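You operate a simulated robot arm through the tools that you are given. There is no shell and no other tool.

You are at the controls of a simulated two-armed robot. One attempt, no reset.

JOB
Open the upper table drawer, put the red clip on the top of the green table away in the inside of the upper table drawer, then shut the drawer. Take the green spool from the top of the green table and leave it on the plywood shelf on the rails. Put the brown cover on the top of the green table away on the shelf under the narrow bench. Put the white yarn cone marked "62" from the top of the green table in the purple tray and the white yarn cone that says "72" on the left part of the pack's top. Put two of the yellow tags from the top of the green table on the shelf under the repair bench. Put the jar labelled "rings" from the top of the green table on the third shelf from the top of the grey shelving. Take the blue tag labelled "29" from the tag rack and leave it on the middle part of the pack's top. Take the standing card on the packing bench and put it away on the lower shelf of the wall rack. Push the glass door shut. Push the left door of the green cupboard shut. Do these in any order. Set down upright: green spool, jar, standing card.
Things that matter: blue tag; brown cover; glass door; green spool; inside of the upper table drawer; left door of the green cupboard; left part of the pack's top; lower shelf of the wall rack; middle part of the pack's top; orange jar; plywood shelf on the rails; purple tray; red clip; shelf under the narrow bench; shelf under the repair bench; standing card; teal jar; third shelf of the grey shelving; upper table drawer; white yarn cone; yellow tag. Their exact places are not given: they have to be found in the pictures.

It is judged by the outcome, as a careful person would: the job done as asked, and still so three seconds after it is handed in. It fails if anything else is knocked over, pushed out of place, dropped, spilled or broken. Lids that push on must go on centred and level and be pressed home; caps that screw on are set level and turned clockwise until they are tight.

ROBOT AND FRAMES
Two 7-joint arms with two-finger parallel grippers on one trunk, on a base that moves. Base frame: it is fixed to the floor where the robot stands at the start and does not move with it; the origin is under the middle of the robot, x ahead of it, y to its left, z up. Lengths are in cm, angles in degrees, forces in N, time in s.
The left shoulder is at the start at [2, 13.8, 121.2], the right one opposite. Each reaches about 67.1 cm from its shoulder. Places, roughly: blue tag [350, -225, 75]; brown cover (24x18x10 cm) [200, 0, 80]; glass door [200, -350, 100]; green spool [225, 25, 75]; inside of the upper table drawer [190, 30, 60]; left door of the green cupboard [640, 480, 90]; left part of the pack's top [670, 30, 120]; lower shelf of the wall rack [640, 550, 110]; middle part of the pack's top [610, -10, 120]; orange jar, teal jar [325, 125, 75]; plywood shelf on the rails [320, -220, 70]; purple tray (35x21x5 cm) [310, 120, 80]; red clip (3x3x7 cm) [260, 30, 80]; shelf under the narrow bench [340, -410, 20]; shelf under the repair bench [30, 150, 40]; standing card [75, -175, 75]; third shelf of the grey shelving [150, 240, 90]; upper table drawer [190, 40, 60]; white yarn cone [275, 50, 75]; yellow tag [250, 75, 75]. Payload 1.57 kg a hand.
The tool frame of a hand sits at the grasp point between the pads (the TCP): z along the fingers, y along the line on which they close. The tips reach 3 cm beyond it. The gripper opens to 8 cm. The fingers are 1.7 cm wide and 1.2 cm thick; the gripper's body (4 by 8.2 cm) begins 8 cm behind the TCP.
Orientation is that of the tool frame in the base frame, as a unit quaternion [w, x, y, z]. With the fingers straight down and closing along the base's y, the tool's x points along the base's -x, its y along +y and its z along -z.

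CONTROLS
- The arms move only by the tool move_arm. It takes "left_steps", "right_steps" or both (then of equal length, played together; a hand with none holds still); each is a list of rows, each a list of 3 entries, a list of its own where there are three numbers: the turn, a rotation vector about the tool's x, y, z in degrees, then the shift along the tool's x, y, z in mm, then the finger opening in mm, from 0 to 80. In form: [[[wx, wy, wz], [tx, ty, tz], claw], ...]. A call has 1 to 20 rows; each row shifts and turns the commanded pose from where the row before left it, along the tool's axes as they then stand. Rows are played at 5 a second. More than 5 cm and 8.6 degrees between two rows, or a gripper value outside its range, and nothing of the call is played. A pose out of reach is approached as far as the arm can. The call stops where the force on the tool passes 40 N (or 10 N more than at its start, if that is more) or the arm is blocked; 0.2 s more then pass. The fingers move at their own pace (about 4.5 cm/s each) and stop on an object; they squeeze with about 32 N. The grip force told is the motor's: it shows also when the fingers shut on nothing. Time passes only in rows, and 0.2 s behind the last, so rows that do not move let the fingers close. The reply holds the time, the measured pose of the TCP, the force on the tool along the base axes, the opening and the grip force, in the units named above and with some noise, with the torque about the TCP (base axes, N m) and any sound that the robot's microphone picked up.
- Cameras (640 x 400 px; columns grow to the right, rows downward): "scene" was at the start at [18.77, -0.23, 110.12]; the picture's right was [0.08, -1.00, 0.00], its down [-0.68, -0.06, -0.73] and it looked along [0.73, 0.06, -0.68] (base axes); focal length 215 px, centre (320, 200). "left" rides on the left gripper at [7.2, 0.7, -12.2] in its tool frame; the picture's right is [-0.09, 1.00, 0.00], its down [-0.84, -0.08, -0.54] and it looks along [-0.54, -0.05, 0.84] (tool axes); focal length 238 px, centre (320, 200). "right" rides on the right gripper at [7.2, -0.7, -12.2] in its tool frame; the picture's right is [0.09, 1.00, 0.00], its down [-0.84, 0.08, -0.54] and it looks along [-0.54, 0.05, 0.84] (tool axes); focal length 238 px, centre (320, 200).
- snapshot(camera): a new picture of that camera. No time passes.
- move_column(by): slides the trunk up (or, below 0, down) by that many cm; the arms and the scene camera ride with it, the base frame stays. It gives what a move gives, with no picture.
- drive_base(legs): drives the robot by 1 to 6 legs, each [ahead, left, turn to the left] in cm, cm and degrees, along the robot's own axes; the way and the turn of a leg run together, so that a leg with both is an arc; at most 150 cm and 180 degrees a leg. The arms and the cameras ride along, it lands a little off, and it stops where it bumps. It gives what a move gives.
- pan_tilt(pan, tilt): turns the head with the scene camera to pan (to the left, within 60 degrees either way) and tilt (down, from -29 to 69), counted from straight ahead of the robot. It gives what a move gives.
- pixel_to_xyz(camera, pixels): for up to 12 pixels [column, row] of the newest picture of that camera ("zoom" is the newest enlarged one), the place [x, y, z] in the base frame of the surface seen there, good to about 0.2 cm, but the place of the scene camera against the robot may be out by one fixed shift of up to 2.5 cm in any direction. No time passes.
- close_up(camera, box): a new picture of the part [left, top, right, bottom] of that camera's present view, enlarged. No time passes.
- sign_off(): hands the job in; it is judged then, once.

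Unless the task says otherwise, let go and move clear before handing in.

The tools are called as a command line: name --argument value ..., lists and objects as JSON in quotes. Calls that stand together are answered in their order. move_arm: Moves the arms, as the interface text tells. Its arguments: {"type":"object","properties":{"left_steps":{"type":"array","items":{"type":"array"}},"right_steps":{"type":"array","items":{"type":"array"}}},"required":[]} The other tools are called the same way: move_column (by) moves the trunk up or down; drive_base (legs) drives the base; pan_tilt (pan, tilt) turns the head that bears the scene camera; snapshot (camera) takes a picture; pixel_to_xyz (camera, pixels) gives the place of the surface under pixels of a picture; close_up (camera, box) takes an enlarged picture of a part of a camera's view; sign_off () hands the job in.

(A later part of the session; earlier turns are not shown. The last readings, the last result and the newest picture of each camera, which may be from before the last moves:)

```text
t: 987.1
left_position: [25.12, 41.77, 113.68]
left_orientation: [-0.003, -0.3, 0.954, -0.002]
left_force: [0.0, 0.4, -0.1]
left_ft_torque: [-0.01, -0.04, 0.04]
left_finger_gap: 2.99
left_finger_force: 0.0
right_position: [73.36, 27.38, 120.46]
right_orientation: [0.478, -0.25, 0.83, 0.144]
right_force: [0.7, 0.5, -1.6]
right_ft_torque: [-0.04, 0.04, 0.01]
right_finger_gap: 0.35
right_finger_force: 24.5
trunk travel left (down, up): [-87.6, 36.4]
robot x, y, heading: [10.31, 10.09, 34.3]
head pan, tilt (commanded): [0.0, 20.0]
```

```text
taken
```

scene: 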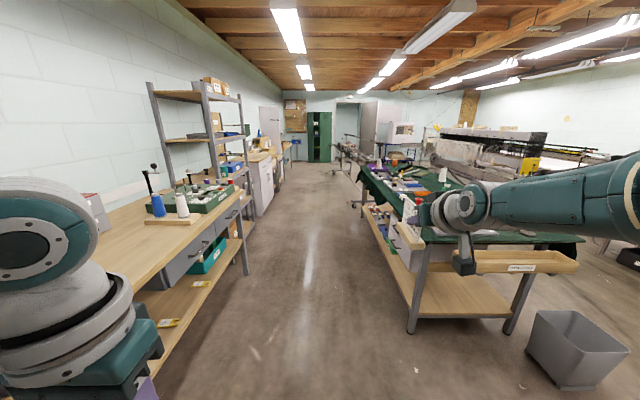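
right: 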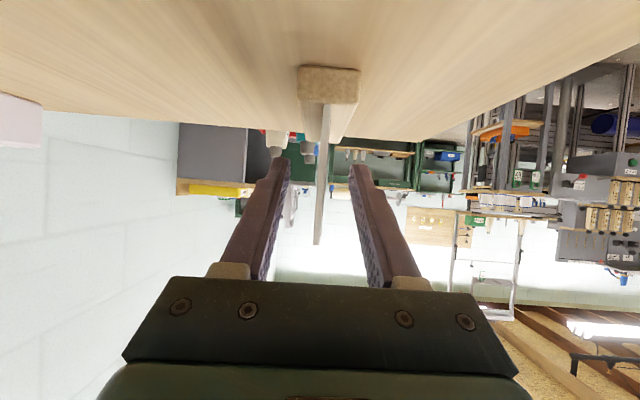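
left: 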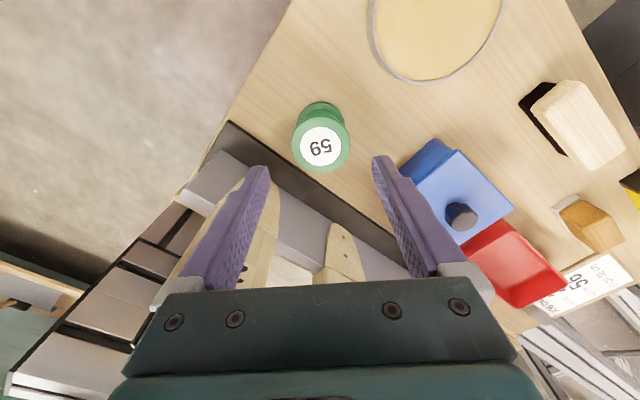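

The corridor is clear. Driving 450 cm along it.

drive_base --legs '[[150, 0, 0], [150, 0, 0], [150, 0, 0]]'

snapshot --camera "scene"

close_up --camera "scene" --box '[200, 60, 400, 200]'

```text
t: 1008.5
left_position: [395.42, 290.51, 113.63]
left_orientation: [-0.003, -0.316, 0.949, -0.002]
left_force: [-0.2, 0.5, 0.4]
left_ft_torque: [0.03, 0.02, 0.0]
left_finger_gap: 3.0
left_finger_force: 0.1
right_position: [443.84, 277.6, 120.35]
right_orientation: [0.475, -0.263, 0.826, 0.15]
right_force: [0.0, -0.4, 0.4]
right_ft_torque: [0.0, 0.01, -0.01]
right_finger_gap: 0.37
right_finger_force: 24.5
trunk travel left (down, up): [-87.6, 36.4]
robot x, y, heading: [381.11, 258.23, 36.2]
head pan, tilt (commanded): [0.0, 20.0]
```

```text
taken
```

scene: 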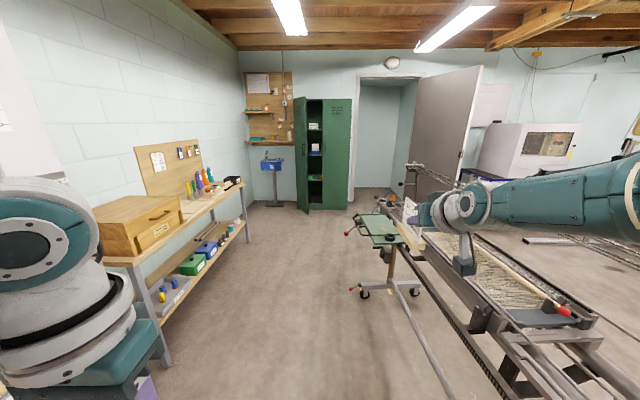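

```text
2.86 times, centred on (300, 130) of scene
```

zoom: 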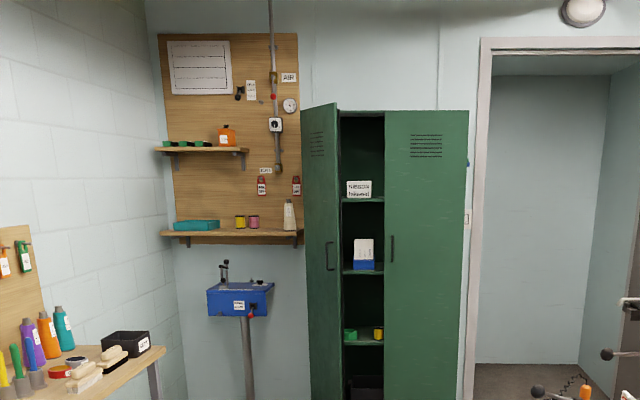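

I can see the wall rack (lower shelf at zoom 230,237) and the green cupboard with its left door ajar. Measuring both.

pixel_to_xyz --camera "zoom" --pixels '[[170, 237], [295, 235], [270, 232], [228, 232], [195, 225], [288, 215], [205, 150], [306, 110], [338, 112], [330, 255], [310, 385], [345, 390]]'

close_up --camera "scene" --box '[240, 100, 320, 160]'

```text
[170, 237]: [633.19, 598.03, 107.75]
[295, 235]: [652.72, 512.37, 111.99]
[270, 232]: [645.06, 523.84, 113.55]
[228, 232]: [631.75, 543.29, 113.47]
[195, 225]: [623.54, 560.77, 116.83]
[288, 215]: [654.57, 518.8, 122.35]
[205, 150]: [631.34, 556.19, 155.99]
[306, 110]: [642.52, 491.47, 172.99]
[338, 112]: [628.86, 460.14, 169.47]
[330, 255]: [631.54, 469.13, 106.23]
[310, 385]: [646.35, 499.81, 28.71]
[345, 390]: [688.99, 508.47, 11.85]
```

```text
6.67 times, centred on (280, 130) of scene
```

zoom: 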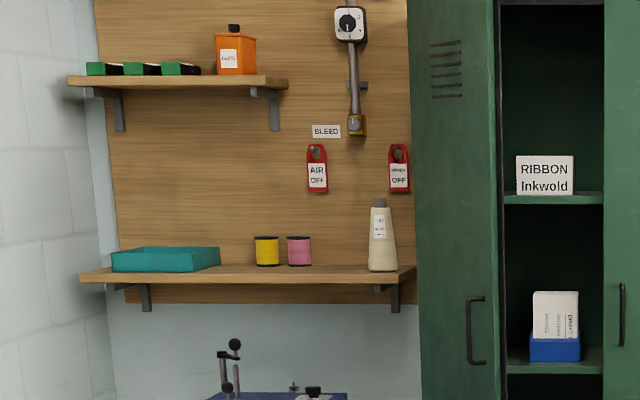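

The lower shelf (true z≈111.8) has a free gap at v≈70 between the pink jar and the cone. Driving closer: ahead 150, then 70 more shifting left 60.

drive_base --legs '[[0, 0, -2], [150, 0, 0], [60, 55, 0]]'

pan_tilt --pan 0 --tilt 25

snapshot --camera "scene"

```text
t: 1020.2
left_position: [538.5, 453.35, 113.64]
left_orientation: [-0.003, -0.295, 0.956, -0.003]
left_force: [0.6, -0.2, -0.4]
left_ft_torque: [0.03, -0.01, 0.05]
left_finger_gap: 3.03
left_finger_force: 0.2
right_position: [586.47, 438.2, 120.28]
right_orientation: [0.478, -0.244, 0.832, 0.14]
right_force: [-0.7, 0.6, -0.4]
right_ft_torque: [-0.03, 0.03, -0.01]
right_finger_gap: 0.35
right_finger_force: 24.8
trunk travel left (down, up): [-87.6, 36.4]
robot x, y, heading: [522.62, 422.03, 33.8]
head pan, tilt (commanded): [0.0, 20.0]
```

```text
t: 1020.9
left_position: [538.67, 453.21, 113.59]
left_orientation: [-0.003, -0.294, 0.956, -0.002]
left_force: [0.3, -0.1, 1.3]
left_ft_torque: [-0.01, 0.0, 0.0]
left_finger_gap: 3.01
left_finger_force: 0.1
right_position: [586.32, 438.2, 120.32]
right_orientation: [0.478, -0.245, 0.832, 0.14]
right_force: [0.1, 0.2, -0.4]
right_ft_torque: [0.0, 0.03, 0.0]
right_finger_gap: 0.33
right_finger_force: 24.7
trunk travel left (down, up): [-87.6, 36.4]
robot x, y, heading: [522.7, 421.64, 33.6]
head pan, tilt (commanded): [0.0, 25.0]
```

```text
taken
```

scene: 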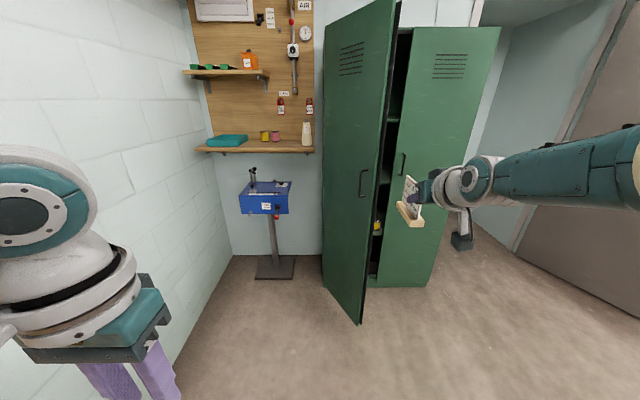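

Good view of the rack (255,148) and the door. Measuring the blue stand below the shelf, the wall, and shelf objects.

pixel_to_xyz --camera "scene" --pixels '[[265, 185], [253, 170], [240, 190], [290, 190], [205, 180], [285, 147], [306, 125], [306, 147], [275, 133], [265, 135], [300, 150], [275, 255]]'

close_up --camera "scene" --box '[195, 90, 325, 215]'

```text
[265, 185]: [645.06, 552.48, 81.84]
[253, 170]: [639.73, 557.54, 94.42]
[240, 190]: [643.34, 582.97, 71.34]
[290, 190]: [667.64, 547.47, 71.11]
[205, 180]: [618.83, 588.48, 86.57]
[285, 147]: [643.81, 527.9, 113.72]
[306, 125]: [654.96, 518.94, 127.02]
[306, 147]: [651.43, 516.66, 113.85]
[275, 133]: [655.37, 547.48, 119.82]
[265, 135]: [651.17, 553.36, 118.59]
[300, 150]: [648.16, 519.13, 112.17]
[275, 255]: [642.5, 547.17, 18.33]
```

```text
3.20 times, centred on (260, 152) of scene
```

zoom: 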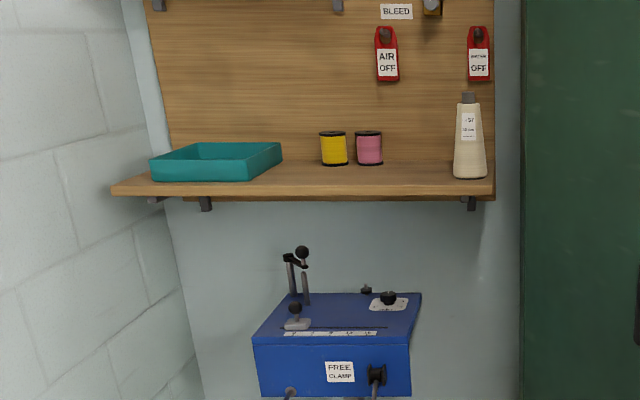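

Gap centre v≈73; shelf true z≈112. Raise 2 cm, shift left 40, then advance 85.

move_column --by 2.5

drive_base --legs '[[0, 40, 0.6], [80, 0, 0]]'

snapshot --camera "scene"

snapshot --camera "right"

```text
t: 1021.6
left_position: [538.55, 453.45, 116.2]
left_orientation: [-0.003, -0.294, 0.956, -0.002]
left_force: [-0.3, 0.4, 0.8]
left_ft_torque: [0.02, 0.02, 0.02]
left_finger_gap: 3.0
left_finger_force: 0.1
right_position: [586.52, 438.21, 122.8]
right_orientation: [0.478, -0.245, 0.832, 0.14]
right_force: [-0.7, 0.2, -1.0]
right_ft_torque: [0.0, -0.01, -0.02]
right_finger_gap: 0.35
right_finger_force: 24.8
trunk travel left (down, up): [-90.1, 33.9]
robot x, y, heading: [522.87, 421.41, 33.7]
head pan, tilt (commanded): [0.0, 25.0]
```

```text
t: 1027.9
left_position: [582.02, 531.1, 116.07]
left_orientation: [-0.003, -0.296, 0.955, -0.001]
left_force: [-0.2, 1.4, -0.4]
left_ft_torque: [-0.04, -0.03, -0.01]
left_finger_gap: 3.01
left_finger_force: 0.0
right_position: [630.07, 516.31, 122.79]
right_orientation: [0.478, -0.245, 0.832, 0.14]
right_force: [0.4, 0.2, -1.3]
right_ft_torque: [-0.01, -0.02, 0.03]
right_finger_gap: 0.34
right_finger_force: 24.4
trunk travel left (down, up): [-90.1, 33.9]
robot x, y, heading: [566.36, 499.4, 33.9]
head pan, tilt (commanded): [0.0, 25.0]
```

```text
taken
```

scene: 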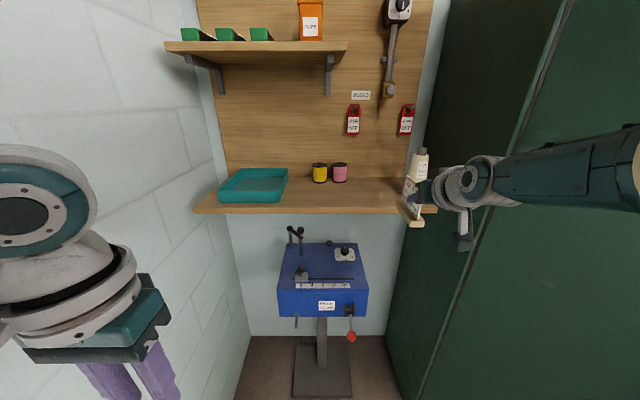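

```text
taken
```

right: 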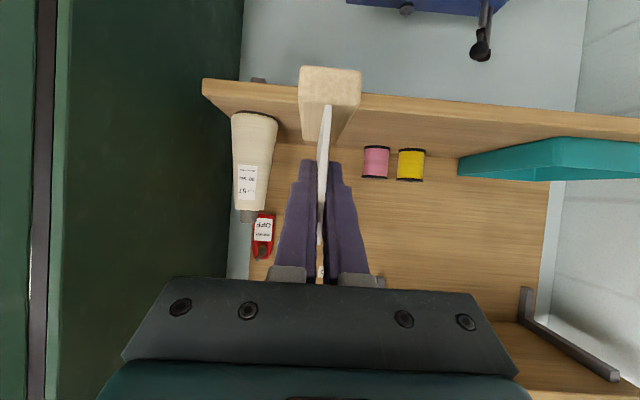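

The card is lined up between the cone and the pink jar. Advance 19.5 cm.

drive_base --legs '[[19.5, 0, 0]]'

snapshot --camera "right"

snapshot --camera "scene"

```text
t: 1029.5
left_position: [598.32, 542.0, 116.1]
left_orientation: [-0.003, -0.296, 0.955, -0.002]
left_force: [0.1, 0.3, 0.6]
left_ft_torque: [-0.01, -0.01, -0.03]
left_finger_gap: 2.98
left_finger_force: 0.0
right_position: [646.29, 527.03, 122.74]
right_orientation: [0.477, -0.246, 0.832, 0.14]
right_force: [1.5, -0.1, -1.0]
right_ft_torque: [0.0, 0.03, 0.02]
right_finger_gap: 0.36
right_finger_force: 24.1
trunk travel left (down, up): [-90.1, 33.9]
robot x, y, heading: [582.95, 510.47, 34.1]
head pan, tilt (commanded): [0.0, 25.0]
```

```text
taken
```

right: 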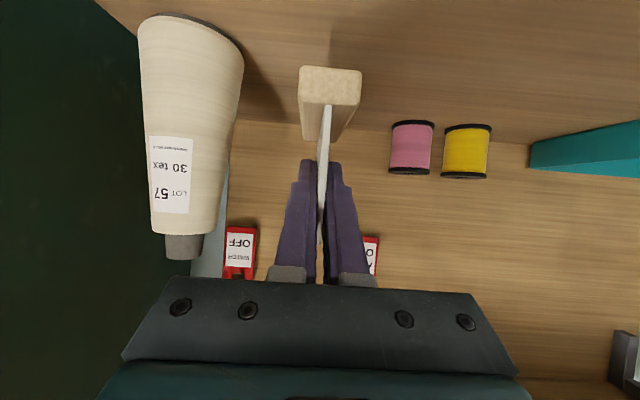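

```text
taken
```

scene: 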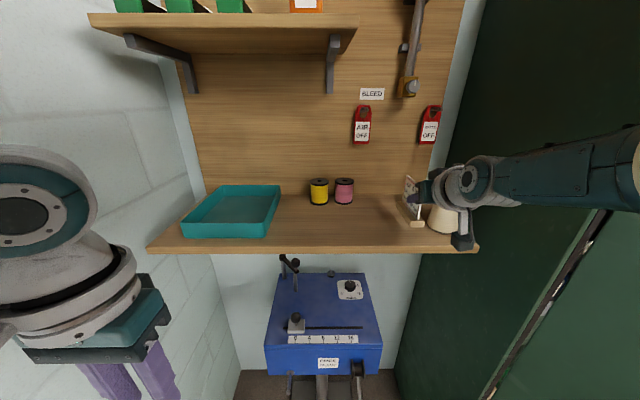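

Card is over the shelf. Lower 4 cm, then small steps to contact.

move_column --by -3.8

move_column --by -0.5

move_column --by -0.4

close_up --camera "scene" --box '[340, 150, 500, 260]'

```text
t: 1030.3
left_position: [598.27, 542.1, 112.3]
left_orientation: [-0.003, -0.295, 0.956, -0.001]
left_force: [-0.7, 0.3, 0.0]
left_ft_torque: [-0.01, -0.01, 0.02]
left_finger_gap: 3.0
left_finger_force: 0.0
right_position: [646.16, 527.04, 118.92]
right_orientation: [0.477, -0.246, 0.832, 0.141]
right_force: [0.0, 0.5, -0.4]
right_ft_torque: [-0.01, 0.03, 0.01]
right_finger_gap: 0.35
right_finger_force: 24.2
trunk travel left (down, up): [-86.3, 37.7]
robot x, y, heading: [583.0, 510.16, 33.8]
head pan, tilt (commanded): [0.0, 25.0]
```

```text
t: 1030.9
left_position: [598.38, 541.98, 111.79]
left_orientation: [-0.004, -0.295, 0.955, -0.001]
left_force: [0.0, 0.2, 0.1]
left_ft_torque: [-0.03, 0.0, 0.0]
left_finger_gap: 3.0
left_finger_force: 0.1
right_position: [646.29, 527.12, 118.42]
right_orientation: [0.478, -0.246, 0.832, 0.141]
right_force: [-0.6, -0.1, -0.6]
right_ft_torque: [-0.02, 0.01, 0.02]
right_finger_gap: 0.35
right_finger_force: 24.5
trunk travel left (down, up): [-85.8, 38.2]
robot x, y, heading: [582.61, 510.31, 34.1]
head pan, tilt (commanded): [0.0, 25.0]
```

```text
t: 1031.4
left_position: [598.39, 542.01, 111.35]
left_orientation: [-0.003, -0.295, 0.955, -0.002]
left_force: [0.2, -0.6, 0.5]
left_ft_torque: [0.0, -0.02, -0.01]
left_finger_gap: 2.98
left_finger_force: 0.2
right_position: [646.35, 527.06, 118.27]
right_orientation: [0.479, -0.245, 0.831, 0.141]
right_force: [0.1, 0.6, 3.0]
right_ft_torque: [0.15, -0.13, 0.03]
right_finger_gap: 0.36
right_finger_force: 24.4
trunk travel left (down, up): [-85.4, 38.6]
robot x, y, heading: [583.06, 510.38, 34.0]
head pan, tilt (commanded): [0.0, 25.0]
```

```text
3.64 times, centred on (420, 205) of scene
```

zoom: 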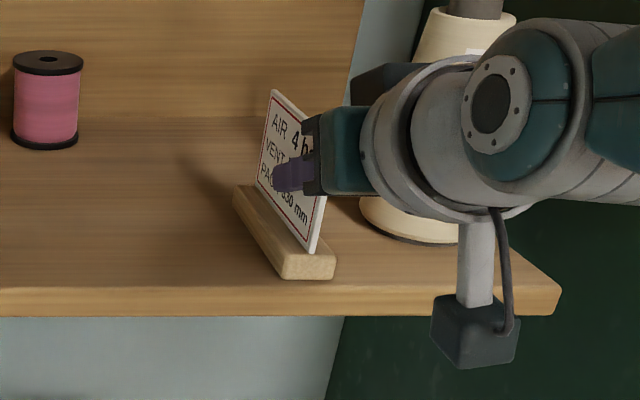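

Contact (3 N); the base sits on the shelf. Open the fingers to 2.5 cm and back straight out.

move_arm --right_steps '[[[0, 0, 0], [0, 0, 0], 12], [[0, 0, 0], [0, 0, 0], 25], [[0, 0, 0], [0, 0, 0], 25], [[0, 0, 0], [0, 0, 0], 25]]'

close_up --camera "scene" --box '[340, 150, 500, 260]'

snapshot --camera "right"

```text
t: 1032.4
left_position: [598.39, 541.97, 111.35]
left_orientation: [-0.003, -0.296, 0.955, -0.002]
left_force: [0.3, -0.2, -1.1]
left_ft_torque: [0.01, 0.0, -0.01]
left_finger_gap: 3.01
left_finger_force: 0.0
right_position: [646.31, 527.16, 118.22]
right_orientation: [0.478, -0.245, 0.832, 0.14]
right_force: [-0.9, -0.9, -0.4]
right_ft_torque: [0.0, -0.01, 0.0]
right_finger_gap: 2.5
right_finger_force: 0.1
trunk travel left (down, up): [-85.4, 38.6]
robot x, y, heading: [582.92, 510.46, 33.9]
head pan, tilt (commanded): [0.0, 25.0]
```

```text
3.64 times, centred on (420, 205) of scene
```

zoom: 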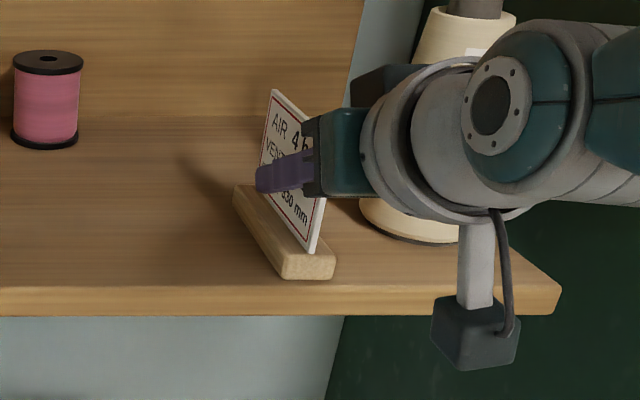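

```text
taken
```

right: 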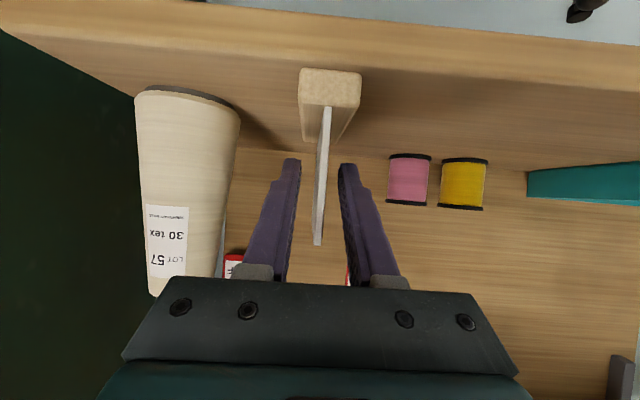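

The card stands freely. Backing straight out 45 cm.

drive_base --legs '[[-45, 0, 0]]'

snapshot --camera "scene"

close_up --camera "scene" --box '[240, 60, 460, 220]'

```text
t: 1035.1
left_position: [560.46, 516.62, 111.32]
left_orientation: [-0.003, -0.295, 0.956, -0.002]
left_force: [-0.7, 0.4, 1.1]
left_ft_torque: [0.02, 0.0, 0.04]
left_finger_gap: 3.0
left_finger_force: 0.0
right_position: [608.42, 501.62, 118.11]
right_orientation: [0.478, -0.244, 0.832, 0.139]
right_force: [-0.7, 1.8, -0.1]
right_ft_torque: [-0.03, 0.0, 0.0]
right_finger_gap: 2.49
right_finger_force: 0.1
trunk travel left (down, up): [-85.4, 38.6]
robot x, y, heading: [545.04, 485.25, 33.6]
head pan, tilt (commanded): [0.0, 25.0]
```

```text
taken
```

scene: 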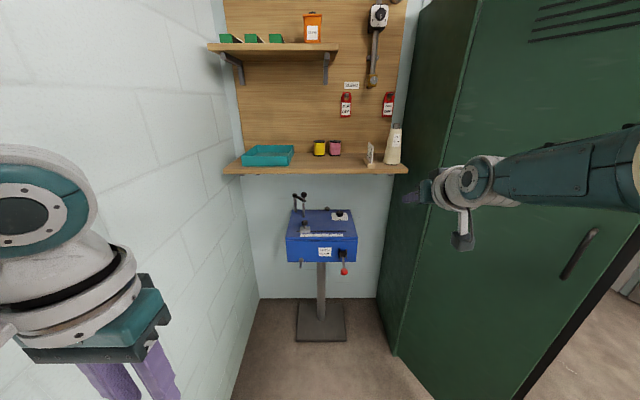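

```text
2.50 times, centred on (350, 140) of scene
```

zoom: 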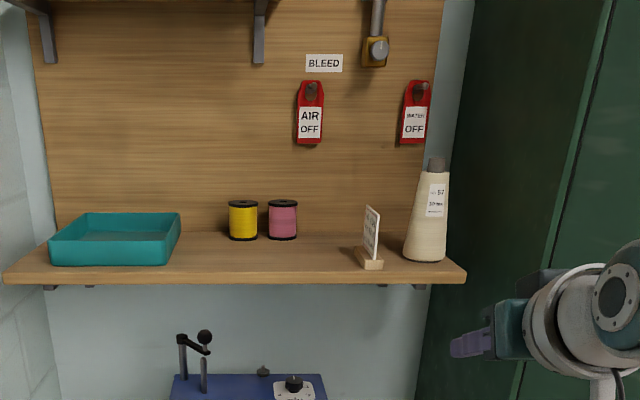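

The card stands well on the lower shelf. Now the cupboard door: close the right fist, back up 18 cm and shift right 45 cm to stand outside its free edge.

move_arm --right_steps '[[[0, 0, 0], [0, 0, 0], 0], [[0, 0, 0], [0, 0, 0], 0], [[0, 0, 0], [0, 0, 0], 0]]'

drive_base --legs '[[-20, 0, 0.5], [0, -44, 0]]'

pan_tilt --pan -10 --tilt 20

snapshot --camera "scene"

snapshot --camera "right"

```text
t: 1035.9
left_position: [560.53, 516.74, 111.41]
left_orientation: [-0.003, -0.295, 0.956, -0.002]
left_force: [0.1, 0.6, 0.1]
left_ft_torque: [0.01, 0.02, -0.01]
left_finger_gap: 3.0
left_finger_force: 0.0
right_position: [608.4, 501.58, 118.12]
right_orientation: [0.478, -0.245, 0.832, 0.14]
right_force: [-1.0, -0.3, -1.0]
right_ft_torque: [0.01, 0.0, 0.03]
right_finger_gap: 0.0
right_finger_force: 20.8
trunk travel left (down, up): [-85.4, 38.6]
robot x, y, heading: [544.8, 484.86, 33.9]
head pan, tilt (commanded): [0.0, 25.0]
```

```text
t: 1039.8
left_position: [568.06, 469.05, 111.43]
left_orientation: [-0.003, -0.298, 0.954, -0.001]
left_force: [-0.8, 0.3, 0.0]
left_ft_torque: [-0.01, 0.01, -0.01]
left_finger_gap: 3.02
left_finger_force: 0.0
right_position: [616.17, 454.46, 118.19]
right_orientation: [0.478, -0.248, 0.831, 0.142]
right_force: [0.3, 0.6, 0.9]
right_ft_torque: [0.0, 0.02, 0.04]
right_finger_gap: 0.03
right_finger_force: 20.9
trunk travel left (down, up): [-85.4, 38.6]
robot x, y, heading: [552.6, 437.34, 34.1]
head pan, tilt (commanded): [0.0, 25.0]
```

```text
t: 1040.5
left_position: [568.19, 469.2, 111.5]
left_orientation: [-0.003, -0.298, 0.954, -0.002]
left_force: [-0.5, 0.7, -0.7]
left_ft_torque: [0.0, 0.0, 0.02]
left_finger_gap: 2.98
left_finger_force: 0.0
right_position: [616.08, 454.38, 118.07]
right_orientation: [0.477, -0.248, 0.831, 0.142]
right_force: [-0.1, 0.5, -1.1]
right_ft_torque: [0.03, -0.04, -0.01]
right_finger_gap: 0.0
right_finger_force: 21.1
trunk travel left (down, up): [-85.4, 38.6]
robot x, y, heading: [552.71, 437.52, 34.4]
head pan, tilt (commanded): [-10.0, 20.0]
```

```text
taken
```

scene: 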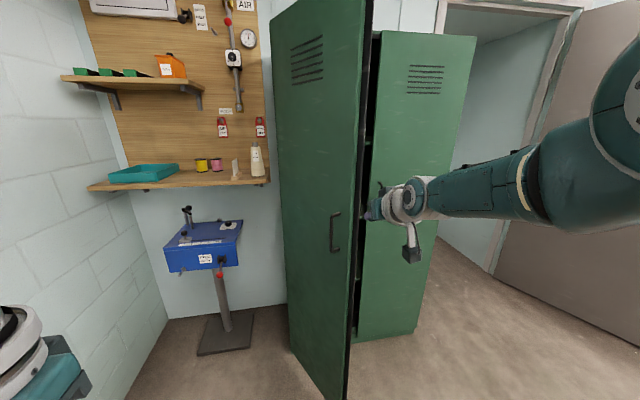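

```text
taken
```

right: 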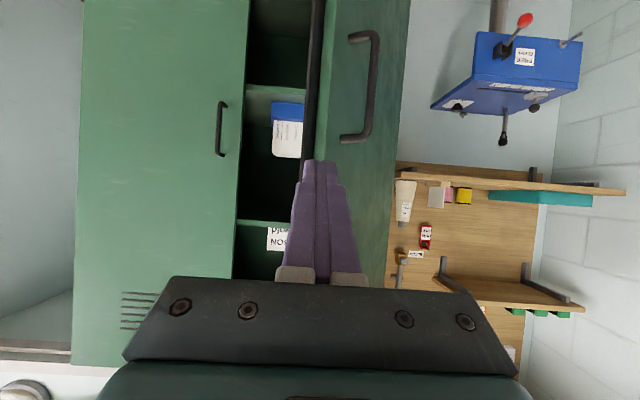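

The fist is right in line with the door's free edge. Measuring it precisely.

pixel_to_xyz --camera "right" --pixels '[[313, 60], [320, 60], [330, 60], [316, 120], [328, 120], [340, 100], [390, 100], [365, 60], [345, 140]]'

```text
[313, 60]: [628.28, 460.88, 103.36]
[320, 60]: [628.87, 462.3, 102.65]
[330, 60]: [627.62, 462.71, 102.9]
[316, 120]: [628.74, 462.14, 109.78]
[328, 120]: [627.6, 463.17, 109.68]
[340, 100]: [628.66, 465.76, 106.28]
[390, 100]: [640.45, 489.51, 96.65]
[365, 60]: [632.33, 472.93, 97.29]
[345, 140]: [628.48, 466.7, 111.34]
```

Free edge outer corner at (u 779, v 30). Shift left 2.5 cm and advance 14 cm to touch the outer face.

drive_base --legs '[[0, 2.7, 0]]'

drive_base --legs '[[15, 0, 0]]'

snapshot --camera "right"

```text
t: 1041.4
left_position: [566.5, 471.39, 111.31]
left_orientation: [-0.003, -0.299, 0.954, -0.002]
left_force: [-0.1, -0.2, -0.6]
left_ft_torque: [-0.04, -0.02, -0.01]
left_finger_gap: 3.0
left_finger_force: 0.1
right_position: [614.47, 456.72, 118.14]
right_orientation: [0.478, -0.248, 0.831, 0.142]
right_force: [-0.4, 1.0, 0.3]
right_ft_torque: [0.01, -0.01, -0.02]
right_finger_gap: 0.0
right_finger_force: 21.5
trunk travel left (down, up): [-85.4, 38.6]
robot x, y, heading: [551.26, 439.29, 34.6]
head pan, tilt (commanded): [-10.0, 20.0]
```

```text
t: 1042.7
left_position: [578.95, 479.74, 111.31]
left_orientation: [-0.003, -0.298, 0.955, -0.001]
left_force: [-0.5, 0.1, 0.2]
left_ft_torque: [-0.02, 0.0, 0.01]
left_finger_gap: 2.99
left_finger_force: 0.0
right_position: [627.08, 464.99, 117.96]
right_orientation: [0.477, -0.248, 0.831, 0.142]
right_force: [-0.4, -0.5, -0.1]
right_ft_torque: [0.02, 0.02, -0.02]
right_finger_gap: 0.02
right_finger_force: 21.1
trunk travel left (down, up): [-85.4, 38.6]
robot x, y, heading: [563.67, 448.06, 34.3]
head pan, tilt (commanded): [-10.0, 20.0]
```

```text
taken
```

right: 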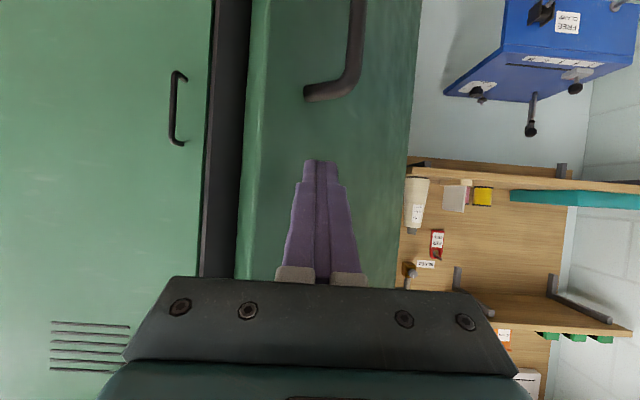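

The fist is on the outer face. Push along the arc with diagonal moves.

drive_base --legs '[[7, -6, 0]]'

drive_base --legs '[[8, -4.5, 0]]'

snapshot --camera "right"

snapshot --camera "scene"

```text
t: 1043.8
left_position: [588.01, 478.67, 111.45]
left_orientation: [-0.004, -0.298, 0.955, -0.002]
left_force: [-0.9, -0.9, 0.6]
left_ft_torque: [-0.01, 0.0, -0.01]
left_finger_gap: 3.02
left_finger_force: 0.0
right_position: [636.02, 463.98, 118.02]
right_orientation: [0.477, -0.248, 0.831, 0.142]
right_force: [0.0, 0.2, -0.1]
right_ft_torque: [0.0, -0.02, -0.04]
right_finger_gap: 0.04
right_finger_force: 20.7
trunk travel left (down, up): [-85.4, 38.6]
robot x, y, heading: [572.59, 446.63, 34.2]
head pan, tilt (commanded): [-10.0, 20.0]
```

```text
t: 1045.0
left_position: [596.87, 479.44, 111.39]
left_orientation: [-0.004, -0.299, 0.954, -0.001]
left_force: [-0.1, 0.6, 0.6]
left_ft_torque: [0.02, 0.03, -0.01]
left_finger_gap: 2.99
left_finger_force: 0.1
right_position: [644.9, 464.7, 117.97]
right_orientation: [0.477, -0.248, 0.831, 0.141]
right_force: [-0.5, 0.8, 0.6]
right_ft_torque: [0.01, -0.02, -0.01]
right_finger_gap: 0.0
right_finger_force: 21.1
trunk travel left (down, up): [-85.4, 38.6]
robot x, y, heading: [581.48, 447.93, 34.3]
head pan, tilt (commanded): [-10.0, 20.0]
```

```text
taken
```

right: 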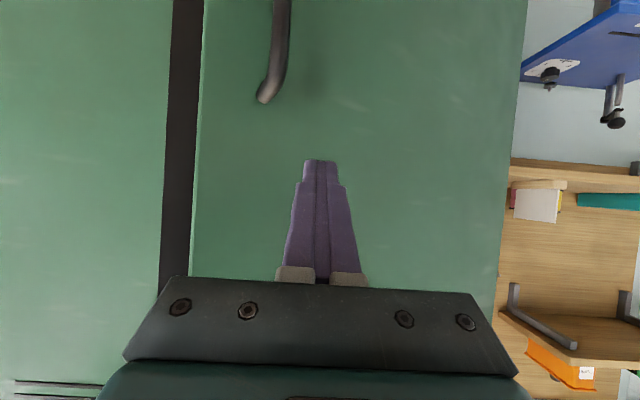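

```text
taken
```

scene: 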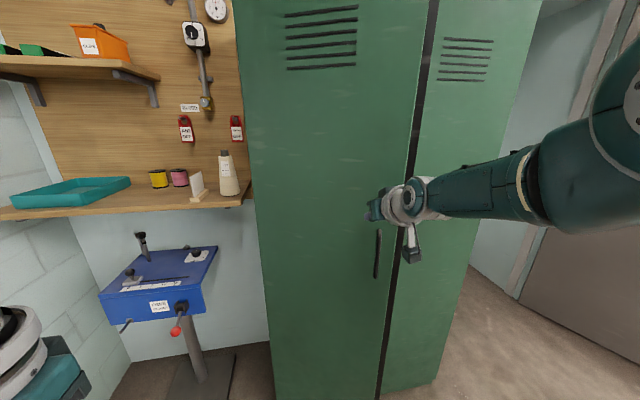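

Nearly shut. Push 6 cm more, then a force-limited arm push.

drive_base --legs '[[5, -1.5, 0]]'

move_arm --right_steps '[[[0, 0, 0], [-7, 0, 12], 0], [[0, 0, 0], [-7, 0, 12], 0], [[0, 0, 0], [-7, 0, 12], 0], [[0, 0, 0], [-7, 0, 12], 0], [[0, 0, 0], [-5, 0, 8.6], 0], [[0, 0, 0], [-5, 0, 8.6], 0]]'

snapshot --camera "scene"

```text
t: 1045.9
left_position: [601.87, 481.03, 111.35]
left_orientation: [-0.005, -0.299, 0.954, -0.001]
left_force: [0.6, -0.4, 0.5]
left_ft_torque: [-0.02, -0.01, 0.02]
left_finger_gap: 3.0
left_finger_force: 0.1
right_position: [649.76, 466.29, 118.08]
right_orientation: [0.476, -0.248, 0.832, 0.142]
right_force: [-0.4, -1.0, -0.4]
right_ft_torque: [-0.04, -0.01, -0.02]
right_finger_gap: 0.02
right_finger_force: 21.3
trunk travel left (down, up): [-85.4, 38.6]
robot x, y, heading: [586.61, 449.29, 34.1]
head pan, tilt (commanded): [-10.0, 20.0]
```

```text
t: 1047.3
left_position: [601.73, 481.05, 111.34]
left_orientation: [-0.005, -0.3, 0.954, -0.001]
left_force: [-0.3, -0.9, 0.2]
left_ft_torque: [0.02, 0.02, -0.01]
left_finger_gap: 2.99
left_finger_force: 0.1
right_position: [650.53, 466.47, 118.84]
right_orientation: [0.477, -0.248, 0.831, 0.142]
right_force: [0.3, 0.7, 0.2]
right_ft_torque: [-0.01, 0.0, -0.01]
right_finger_gap: 0.02
right_finger_force: 21.1
right hand out of reach, approached as far as the arm can: row 1, 2, 3, 4, 5, 6
trunk travel left (down, up): [-85.4, 38.6]
robot x, y, heading: [586.65, 449.21, 34.2]
head pan, tilt (commanded): [-10.0, 20.0]
```

```text
taken
```

scene: 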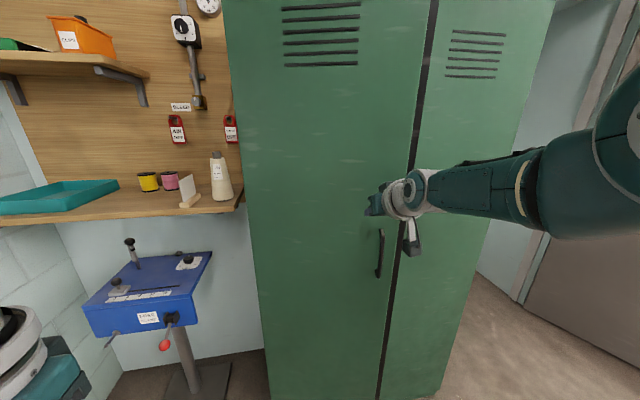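

The arm is fully extended, so retract it 6 cm, drive 8 cm, and push with the arm's force limit.

move_arm --right_steps '[[[0, 0, 0], [15, 0, -26], 0], [[0, 0, 0], [15, 0, -26], 0], [[0, 0, 0], [0, 0, 0], 0]]'

drive_base --legs '[[7, -1, 0]]'

move_arm --right_steps '[[[0, 0, 0], [-7, 0, 12], 0], [[0, 0, 0], [-7, 0, 12], 0], [[0, 0, 0], [-7, 0, 12], 0], [[0, 0, 0], [-7, 0, 12], 0]]'

snapshot --camera "right"

```text
t: 1048.1
left_position: [601.79, 481.01, 111.41]
left_orientation: [-0.004, -0.299, 0.954, -0.001]
left_force: [0.1, -0.1, -0.5]
left_ft_torque: [0.03, -0.03, 0.0]
left_finger_gap: 3.02
left_finger_force: 0.0
right_position: [649.54, 465.49, 116.7]
right_orientation: [0.476, -0.248, 0.832, 0.141]
right_force: [0.2, 0.1, 0.6]
right_ft_torque: [-0.02, 0.0, 0.01]
right_finger_gap: 0.0
right_finger_force: 21.3
right hand out of reach, approached as far as the arm can: row 1, 2
trunk travel left (down, up): [-85.4, 38.6]
robot x, y, heading: [586.54, 449.34, 34.2]
head pan, tilt (commanded): [-10.0, 20.0]
```

```text
t: 1049.1
left_position: [608.14, 484.04, 111.48]
left_orientation: [-0.004, -0.299, 0.954, -0.001]
left_force: [0.3, 0.9, 1.0]
left_ft_torque: [0.01, 0.02, -0.01]
left_finger_gap: 2.98
left_finger_force: 0.1
right_position: [655.66, 468.64, 116.66]
right_orientation: [0.477, -0.248, 0.831, 0.142]
right_force: [0.5, 0.0, -0.2]
right_ft_torque: [-0.02, -0.02, -0.01]
right_finger_gap: 0.0
right_finger_force: 20.7
trunk travel left (down, up): [-85.4, 38.6]
robot x, y, heading: [593.24, 452.26, 34.2]
head pan, tilt (commanded): [-10.0, 20.0]
```

```text
t: 1050.1
left_position: [608.13, 483.95, 111.46]
left_orientation: [-0.005, -0.299, 0.954, -0.001]
left_force: [-1.1, -0.3, 0.3]
left_ft_torque: [-0.02, 0.01, 0.07]
left_finger_gap: 3.01
left_finger_force: 0.1
right_position: [656.42, 469.03, 117.87]
right_orientation: [0.476, -0.249, 0.832, 0.142]
right_force: [0.6, 0.4, -0.6]
right_ft_torque: [0.01, -0.02, 0.01]
right_finger_gap: 0.01
right_finger_force: 21.4
right hand out of reach, approached as far as the arm can: row 1, 2, 3, 4
trunk travel left (down, up): [-85.4, 38.6]
robot x, y, heading: [592.9, 452.01, 34.2]
head pan, tilt (commanded): [-10.0, 20.0]
```

```text
taken
```

right: 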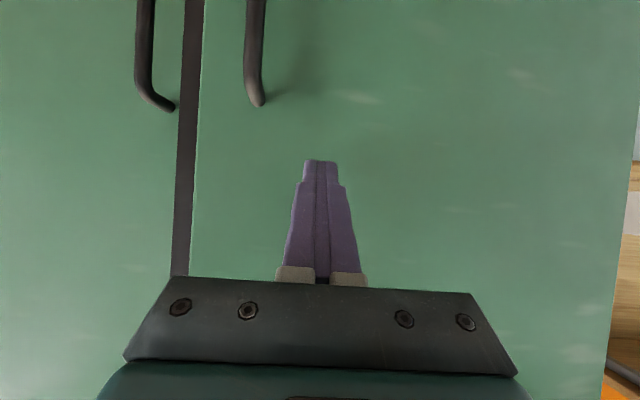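

Checking how far the left door's face is from flush with the right door.

pixel_to_xyz --camera "right" --pixels '[[100, 200], [150, 200], [160, 100], [215, 200], [260, 200], [400, 200], [500, 200], [215, 100], [187, 150]]'

```text
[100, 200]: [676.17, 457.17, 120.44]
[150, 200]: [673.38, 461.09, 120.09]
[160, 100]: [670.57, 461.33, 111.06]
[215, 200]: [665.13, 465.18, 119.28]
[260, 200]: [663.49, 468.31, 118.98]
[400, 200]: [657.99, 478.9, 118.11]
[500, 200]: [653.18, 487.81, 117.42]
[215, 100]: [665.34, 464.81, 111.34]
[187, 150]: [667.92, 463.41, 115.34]
```

The left door is ~4.7 cm from flush. Retract the arm 8 cm for working room, drive 10 cm closer, then push.

move_arm --right_steps '[[[0, 0, 0], [20, 0, -34.6], 0], [[0, 0, 0], [20, 0, -34.6], 0], [[0, 0, 0], [20, 0, -34.6], 0], [[0, 0, 0], [0, 0, 0], 0]]'

drive_base --legs '[[8, 0, 0]]'

move_arm --right_steps '[[[0, 0, 0], [-7, 0, 12], 0], [[0, 0, 0], [-7, 0, 12], 0], [[0, 0, 0], [-7, 0, 12], 0], [[0, 0, 0], [-7, 0, 12], 0], [[0, 0, 0], [-7, 0, 12], 0], [[0, 0, 0], [-7, 0, 12], 0]]'

snapshot --camera "right"

```text
t: 1051.1
left_position: [608.16, 484.08, 111.32]
left_orientation: [-0.004, -0.299, 0.954, -0.001]
left_force: [0.3, -0.4, -0.4]
left_ft_torque: [0.04, 0.01, 0.01]
left_finger_gap: 2.97
left_finger_force: 0.1
right_position: [654.42, 467.53, 113.34]
right_orientation: [0.477, -0.249, 0.831, 0.142]
right_force: [-0.4, 1.2, -0.9]
right_ft_torque: [0.02, -0.02, -0.03]
right_finger_gap: 0.0
right_finger_force: 21.3
right hand out of reach, approached as far as the arm can: row 1, 2, 3
trunk travel left (down, up): [-85.4, 38.6]
robot x, y, heading: [592.82, 452.18, 34.1]
head pan, tilt (commanded): [-10.0, 20.0]
```

```text
t: 1052.2
left_position: [614.79, 488.53, 111.28]
left_orientation: [-0.005, -0.298, 0.955, -0.002]
left_force: [1.3, 0.5, 0.4]
left_ft_torque: [-0.01, 0.01, -0.03]
left_finger_gap: 3.01
left_finger_force: 0.1
right_position: [660.85, 471.95, 113.24]
right_orientation: [0.477, -0.248, 0.832, 0.141]
right_force: [0.4, 0.1, 0.7]
right_ft_torque: [-0.02, 0.0, -0.01]
right_finger_gap: 0.0
right_finger_force: 20.9
trunk travel left (down, up): [-85.4, 38.6]
robot x, y, heading: [599.51, 456.64, 34.3]
head pan, tilt (commanded): [-10.0, 20.0]
```

```text
t: 1053.6
left_position: [614.74, 488.55, 111.37]
left_orientation: [-0.004, -0.299, 0.954, -0.001]
left_force: [0.6, -0.1, -0.2]
left_ft_torque: [-0.03, 0.01, 0.02]
left_finger_gap: 2.97
left_finger_force: 0.0
right_position: [661.21, 472.31, 113.85]
right_orientation: [0.477, -0.247, 0.832, 0.141]
right_force: [-0.2, -0.1, 0.5]
right_ft_torque: [0.0, -0.01, -0.04]
right_finger_gap: 0.01
right_finger_force: 21.4
right hand out of reach, approached as far as the arm can: row 1, 2, 3, 4, 5, 6
trunk travel left (down, up): [-85.4, 38.6]
robot x, y, heading: [599.26, 456.56, 34.2]
head pan, tilt (commanded): [-10.0, 20.0]
```

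```text
taken
```

right: 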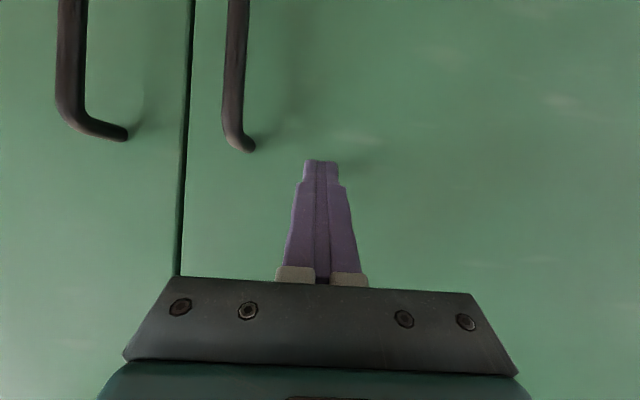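

The gap is now just a thin line. Checking flushness.

pixel_to_xyz --camera "right" --pixels '[[100, 220], [150, 220], [200, 220], [250, 220], [400, 220], [500, 220], [182, 200]]'

close_up --camera "scene" --box '[200, 0, 560, 240]'

```text
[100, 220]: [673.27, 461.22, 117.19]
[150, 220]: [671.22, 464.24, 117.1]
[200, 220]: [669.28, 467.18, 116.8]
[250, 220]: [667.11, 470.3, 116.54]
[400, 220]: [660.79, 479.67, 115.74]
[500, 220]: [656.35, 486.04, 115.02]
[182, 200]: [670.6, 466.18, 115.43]
```

```text
1.67 times, centred on (380, 120) of scene
```

zoom: 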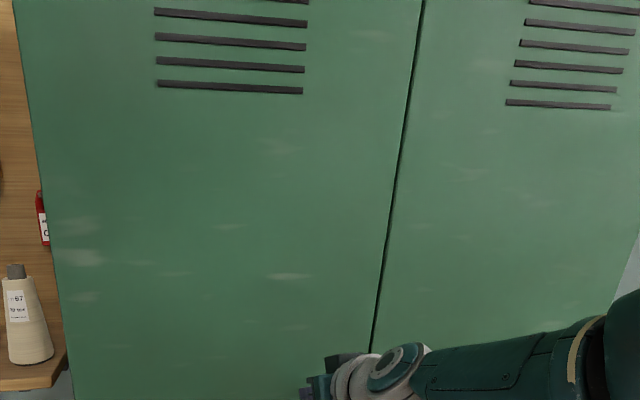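

The left door is flush with the right (both at u≈816). A gentle final press of ~1.5 cm to be sure, then back away.

drive_base --legs '[[1.5, 0, 0]]'

drive_base --legs '[[-50, 0, 0]]'

snapshot --camera "scene"

pixel_to_xyz --camera "scene" --pixels '[[330, 100], [350, 100], [280, 100], [400, 100], [370, 100], [375, 100]]'

```text
t: 1054.5
left_position: [615.79, 489.14, 111.23]
left_orientation: [-0.006, -0.296, 0.955, -0.003]
left_force: [-1.0, -0.2, 0.0]
left_ft_torque: [0.02, 0.01, 0.0]
left_finger_gap: 2.99
left_finger_force: 0.1
right_position: [661.96, 472.7, 113.3]
right_orientation: [0.471, -0.249, 0.834, 0.141]
right_force: [-18.7, -12.3, 8.9]
right_ft_torque: [0.02, -0.07, 0.04]
right_finger_gap: 0.0
right_finger_force: 21.4
trunk travel left (down, up): [-85.4, 38.6]
robot x, y, heading: [600.42, 457.52, 34.2]
head pan, tilt (commanded): [-10.0, 20.0]
stopped in leg 1: the force on the tool passed its limit at 156 N (the readings are from after the stop); the commanded pose is now the measured one
```

```text
t: 1057.4
left_position: [574.88, 461.51, 111.49]
left_orientation: [-0.004, -0.297, 0.955, -0.001]
left_force: [-0.1, 0.0, -0.2]
left_ft_torque: [0.02, -0.02, 0.0]
left_finger_gap: 3.0
left_finger_force: 0.0
right_position: [621.11, 444.98, 113.7]
right_orientation: [0.474, -0.247, 0.833, 0.141]
right_force: [0.6, -0.5, 0.3]
right_ft_torque: [0.0, -0.01, -0.01]
right_finger_gap: 0.0
right_finger_force: 21.0
trunk travel left (down, up): [-85.4, 38.6]
robot x, y, heading: [559.12, 430.04, 34.0]
head pan, tilt (commanded): [-10.0, 20.0]
```

```text
taken
```

scene: 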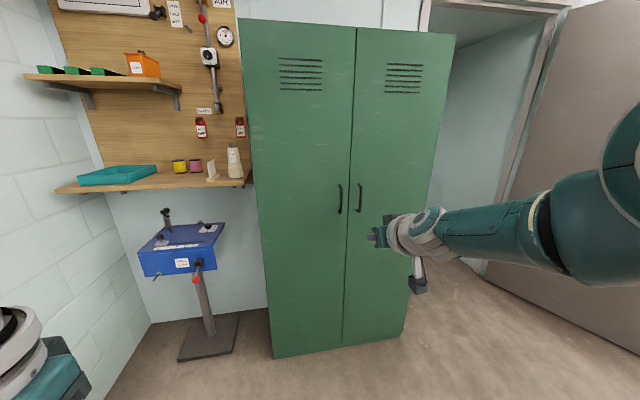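

```text
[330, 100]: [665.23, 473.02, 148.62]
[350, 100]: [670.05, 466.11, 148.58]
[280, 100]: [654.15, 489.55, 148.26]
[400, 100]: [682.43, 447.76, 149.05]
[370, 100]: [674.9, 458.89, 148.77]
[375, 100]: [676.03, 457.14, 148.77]
```

All listed items are done. Before handing in I'll tour back to verify nothing was disturbed. First along the corridor.

drive_base --legs '[[-40, -38, 0], [-150, 0, 0], [-150, 0, 0]]'

pan_tilt --pan -40 --tilt 25

snapshot --camera "scene"

```text
t: 1074.4
left_position: [319.28, 242.48, 111.41]
left_orientation: [-0.004, -0.288, 0.958, -0.001]
left_force: [0.4, -0.5, -0.2]
left_ft_torque: [-0.03, 0.0, 0.02]
left_finger_gap: 2.99
left_finger_force: 0.1
right_position: [365.17, 224.98, 113.65]
right_orientation: [0.474, -0.24, 0.836, 0.137]
right_force: [-0.2, -0.1, -0.2]
right_ft_torque: [0.01, -0.02, -0.03]
right_finger_gap: 0.02
right_finger_force: 21.4
trunk travel left (down, up): [-85.4, 38.6]
robot x, y, heading: [303.09, 211.15, 33.1]
head pan, tilt (commanded): [-10.0, 20.0]
```

```text
t: 1075.4
left_position: [319.2, 242.43, 111.41]
left_orientation: [-0.005, -0.287, 0.958, -0.002]
left_force: [-0.9, -0.8, -0.3]
left_ft_torque: [0.02, 0.01, -0.01]
left_finger_gap: 3.0
left_finger_force: 0.0
right_position: [365.16, 225.16, 113.73]
right_orientation: [0.475, -0.24, 0.836, 0.137]
right_force: [0.7, -0.1, 0.0]
right_ft_torque: [-0.03, 0.0, 0.01]
right_finger_gap: 0.0
right_finger_force: 20.9
trunk travel left (down, up): [-85.4, 38.6]
robot x, y, heading: [303.43, 210.95, 32.9]
head pan, tilt (commanded): [-40.0, 25.0]
```

```text
taken
```

scene: 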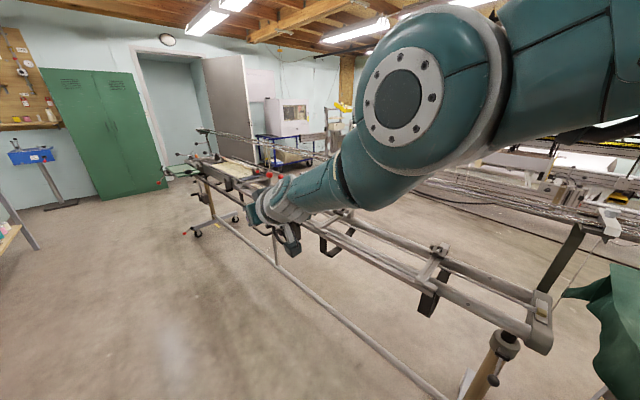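

Continue back and turn to face the table to check it.

drive_base --legs '[[-120, 0, 1], [0, 0, -90]]'

pan_tilt --pan 0 --tilt 30

snapshot --camera "scene"

close_up --camera "scene" --box '[60, 90, 580, 290]'

```text
t: 1085.3
left_position: [233.91, 129.27, 111.41]
left_orientation: [-0.004, 0.459, 0.888, 0.002]
left_force: [-0.1, 0.0, 0.1]
left_ft_torque: [0.03, 0.04, 0.02]
left_finger_gap: 3.0
left_finger_force: 0.1
right_position: [218.09, 82.96, 113.66]
right_orientation: [0.436, 0.409, 0.767, -0.232]
right_force: [0.0, -0.4, -0.7]
right_ft_torque: [0.01, 0.03, -0.01]
right_finger_gap: 0.0
right_finger_force: 21.4
trunk travel left (down, up): [-85.4, 38.6]
robot x, y, heading: [202.03, 144.17, -55.0]
head pan, tilt (commanded): [-40.0, 25.0]
```

```text
t: 1086.4
left_position: [233.94, 129.39, 111.33]
left_orientation: [-0.004, 0.459, 0.889, 0.002]
left_force: [1.1, 0.1, 0.3]
left_ft_torque: [-0.03, -0.01, 0.05]
left_finger_gap: 2.97
left_finger_force: 0.0
right_position: [218.2, 82.79, 113.57]
right_orientation: [0.435, 0.41, 0.767, -0.232]
right_force: [-0.8, 0.6, -0.3]
right_ft_torque: [0.01, -0.03, -0.01]
right_finger_gap: 0.01
right_finger_force: 21.5
trunk travel left (down, up): [-85.4, 38.6]
robot x, y, heading: [201.79, 144.16, -54.9]
head pan, tilt (commanded): [0.0, 30.0]
```

```text
taken
```

scene: 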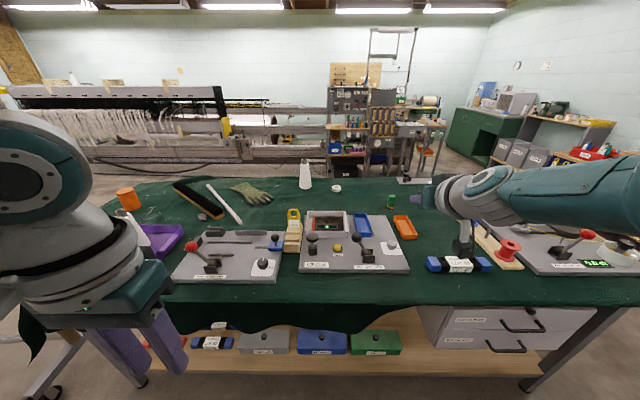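

```text
1.23 times, centred on (320, 190) of scene
```

zoom: 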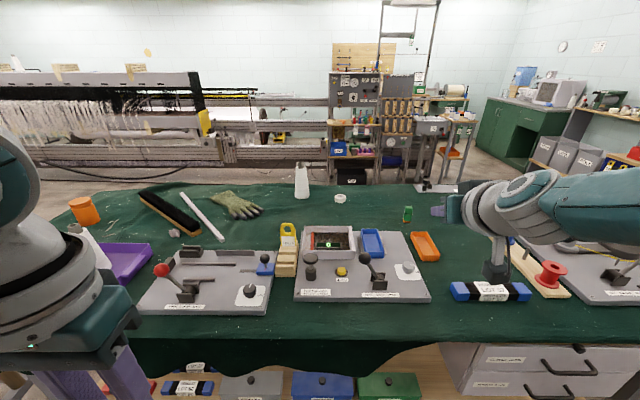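

The table is in order (cone 95, orange jar, remaining tag upright; drawer shut). Zoom toward the rails/narrow bench and the pack.

close_up --camera "scene" --box '[320, 20, 460, 180]'

close_up --camera "scene" --box '[20, 60, 240, 180]'

```text
2.50 times, centred on (390, 100) of scene
```

zoom: 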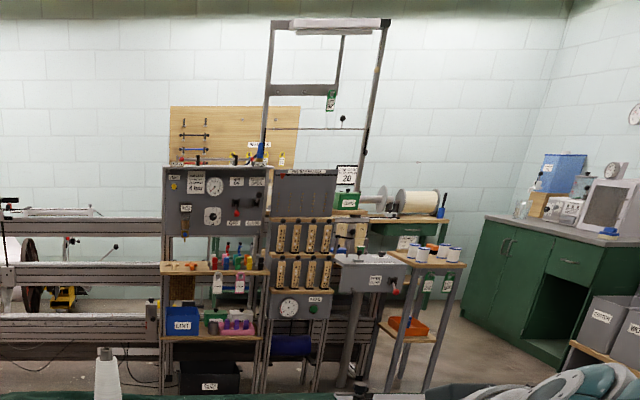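

```text
2.91 times, centred on (130, 120) of scene
```

zoom: 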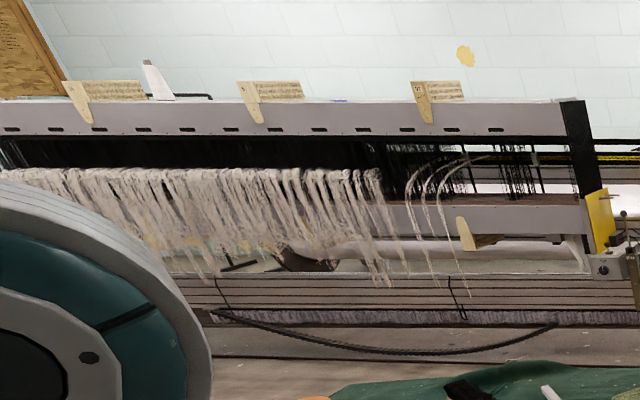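

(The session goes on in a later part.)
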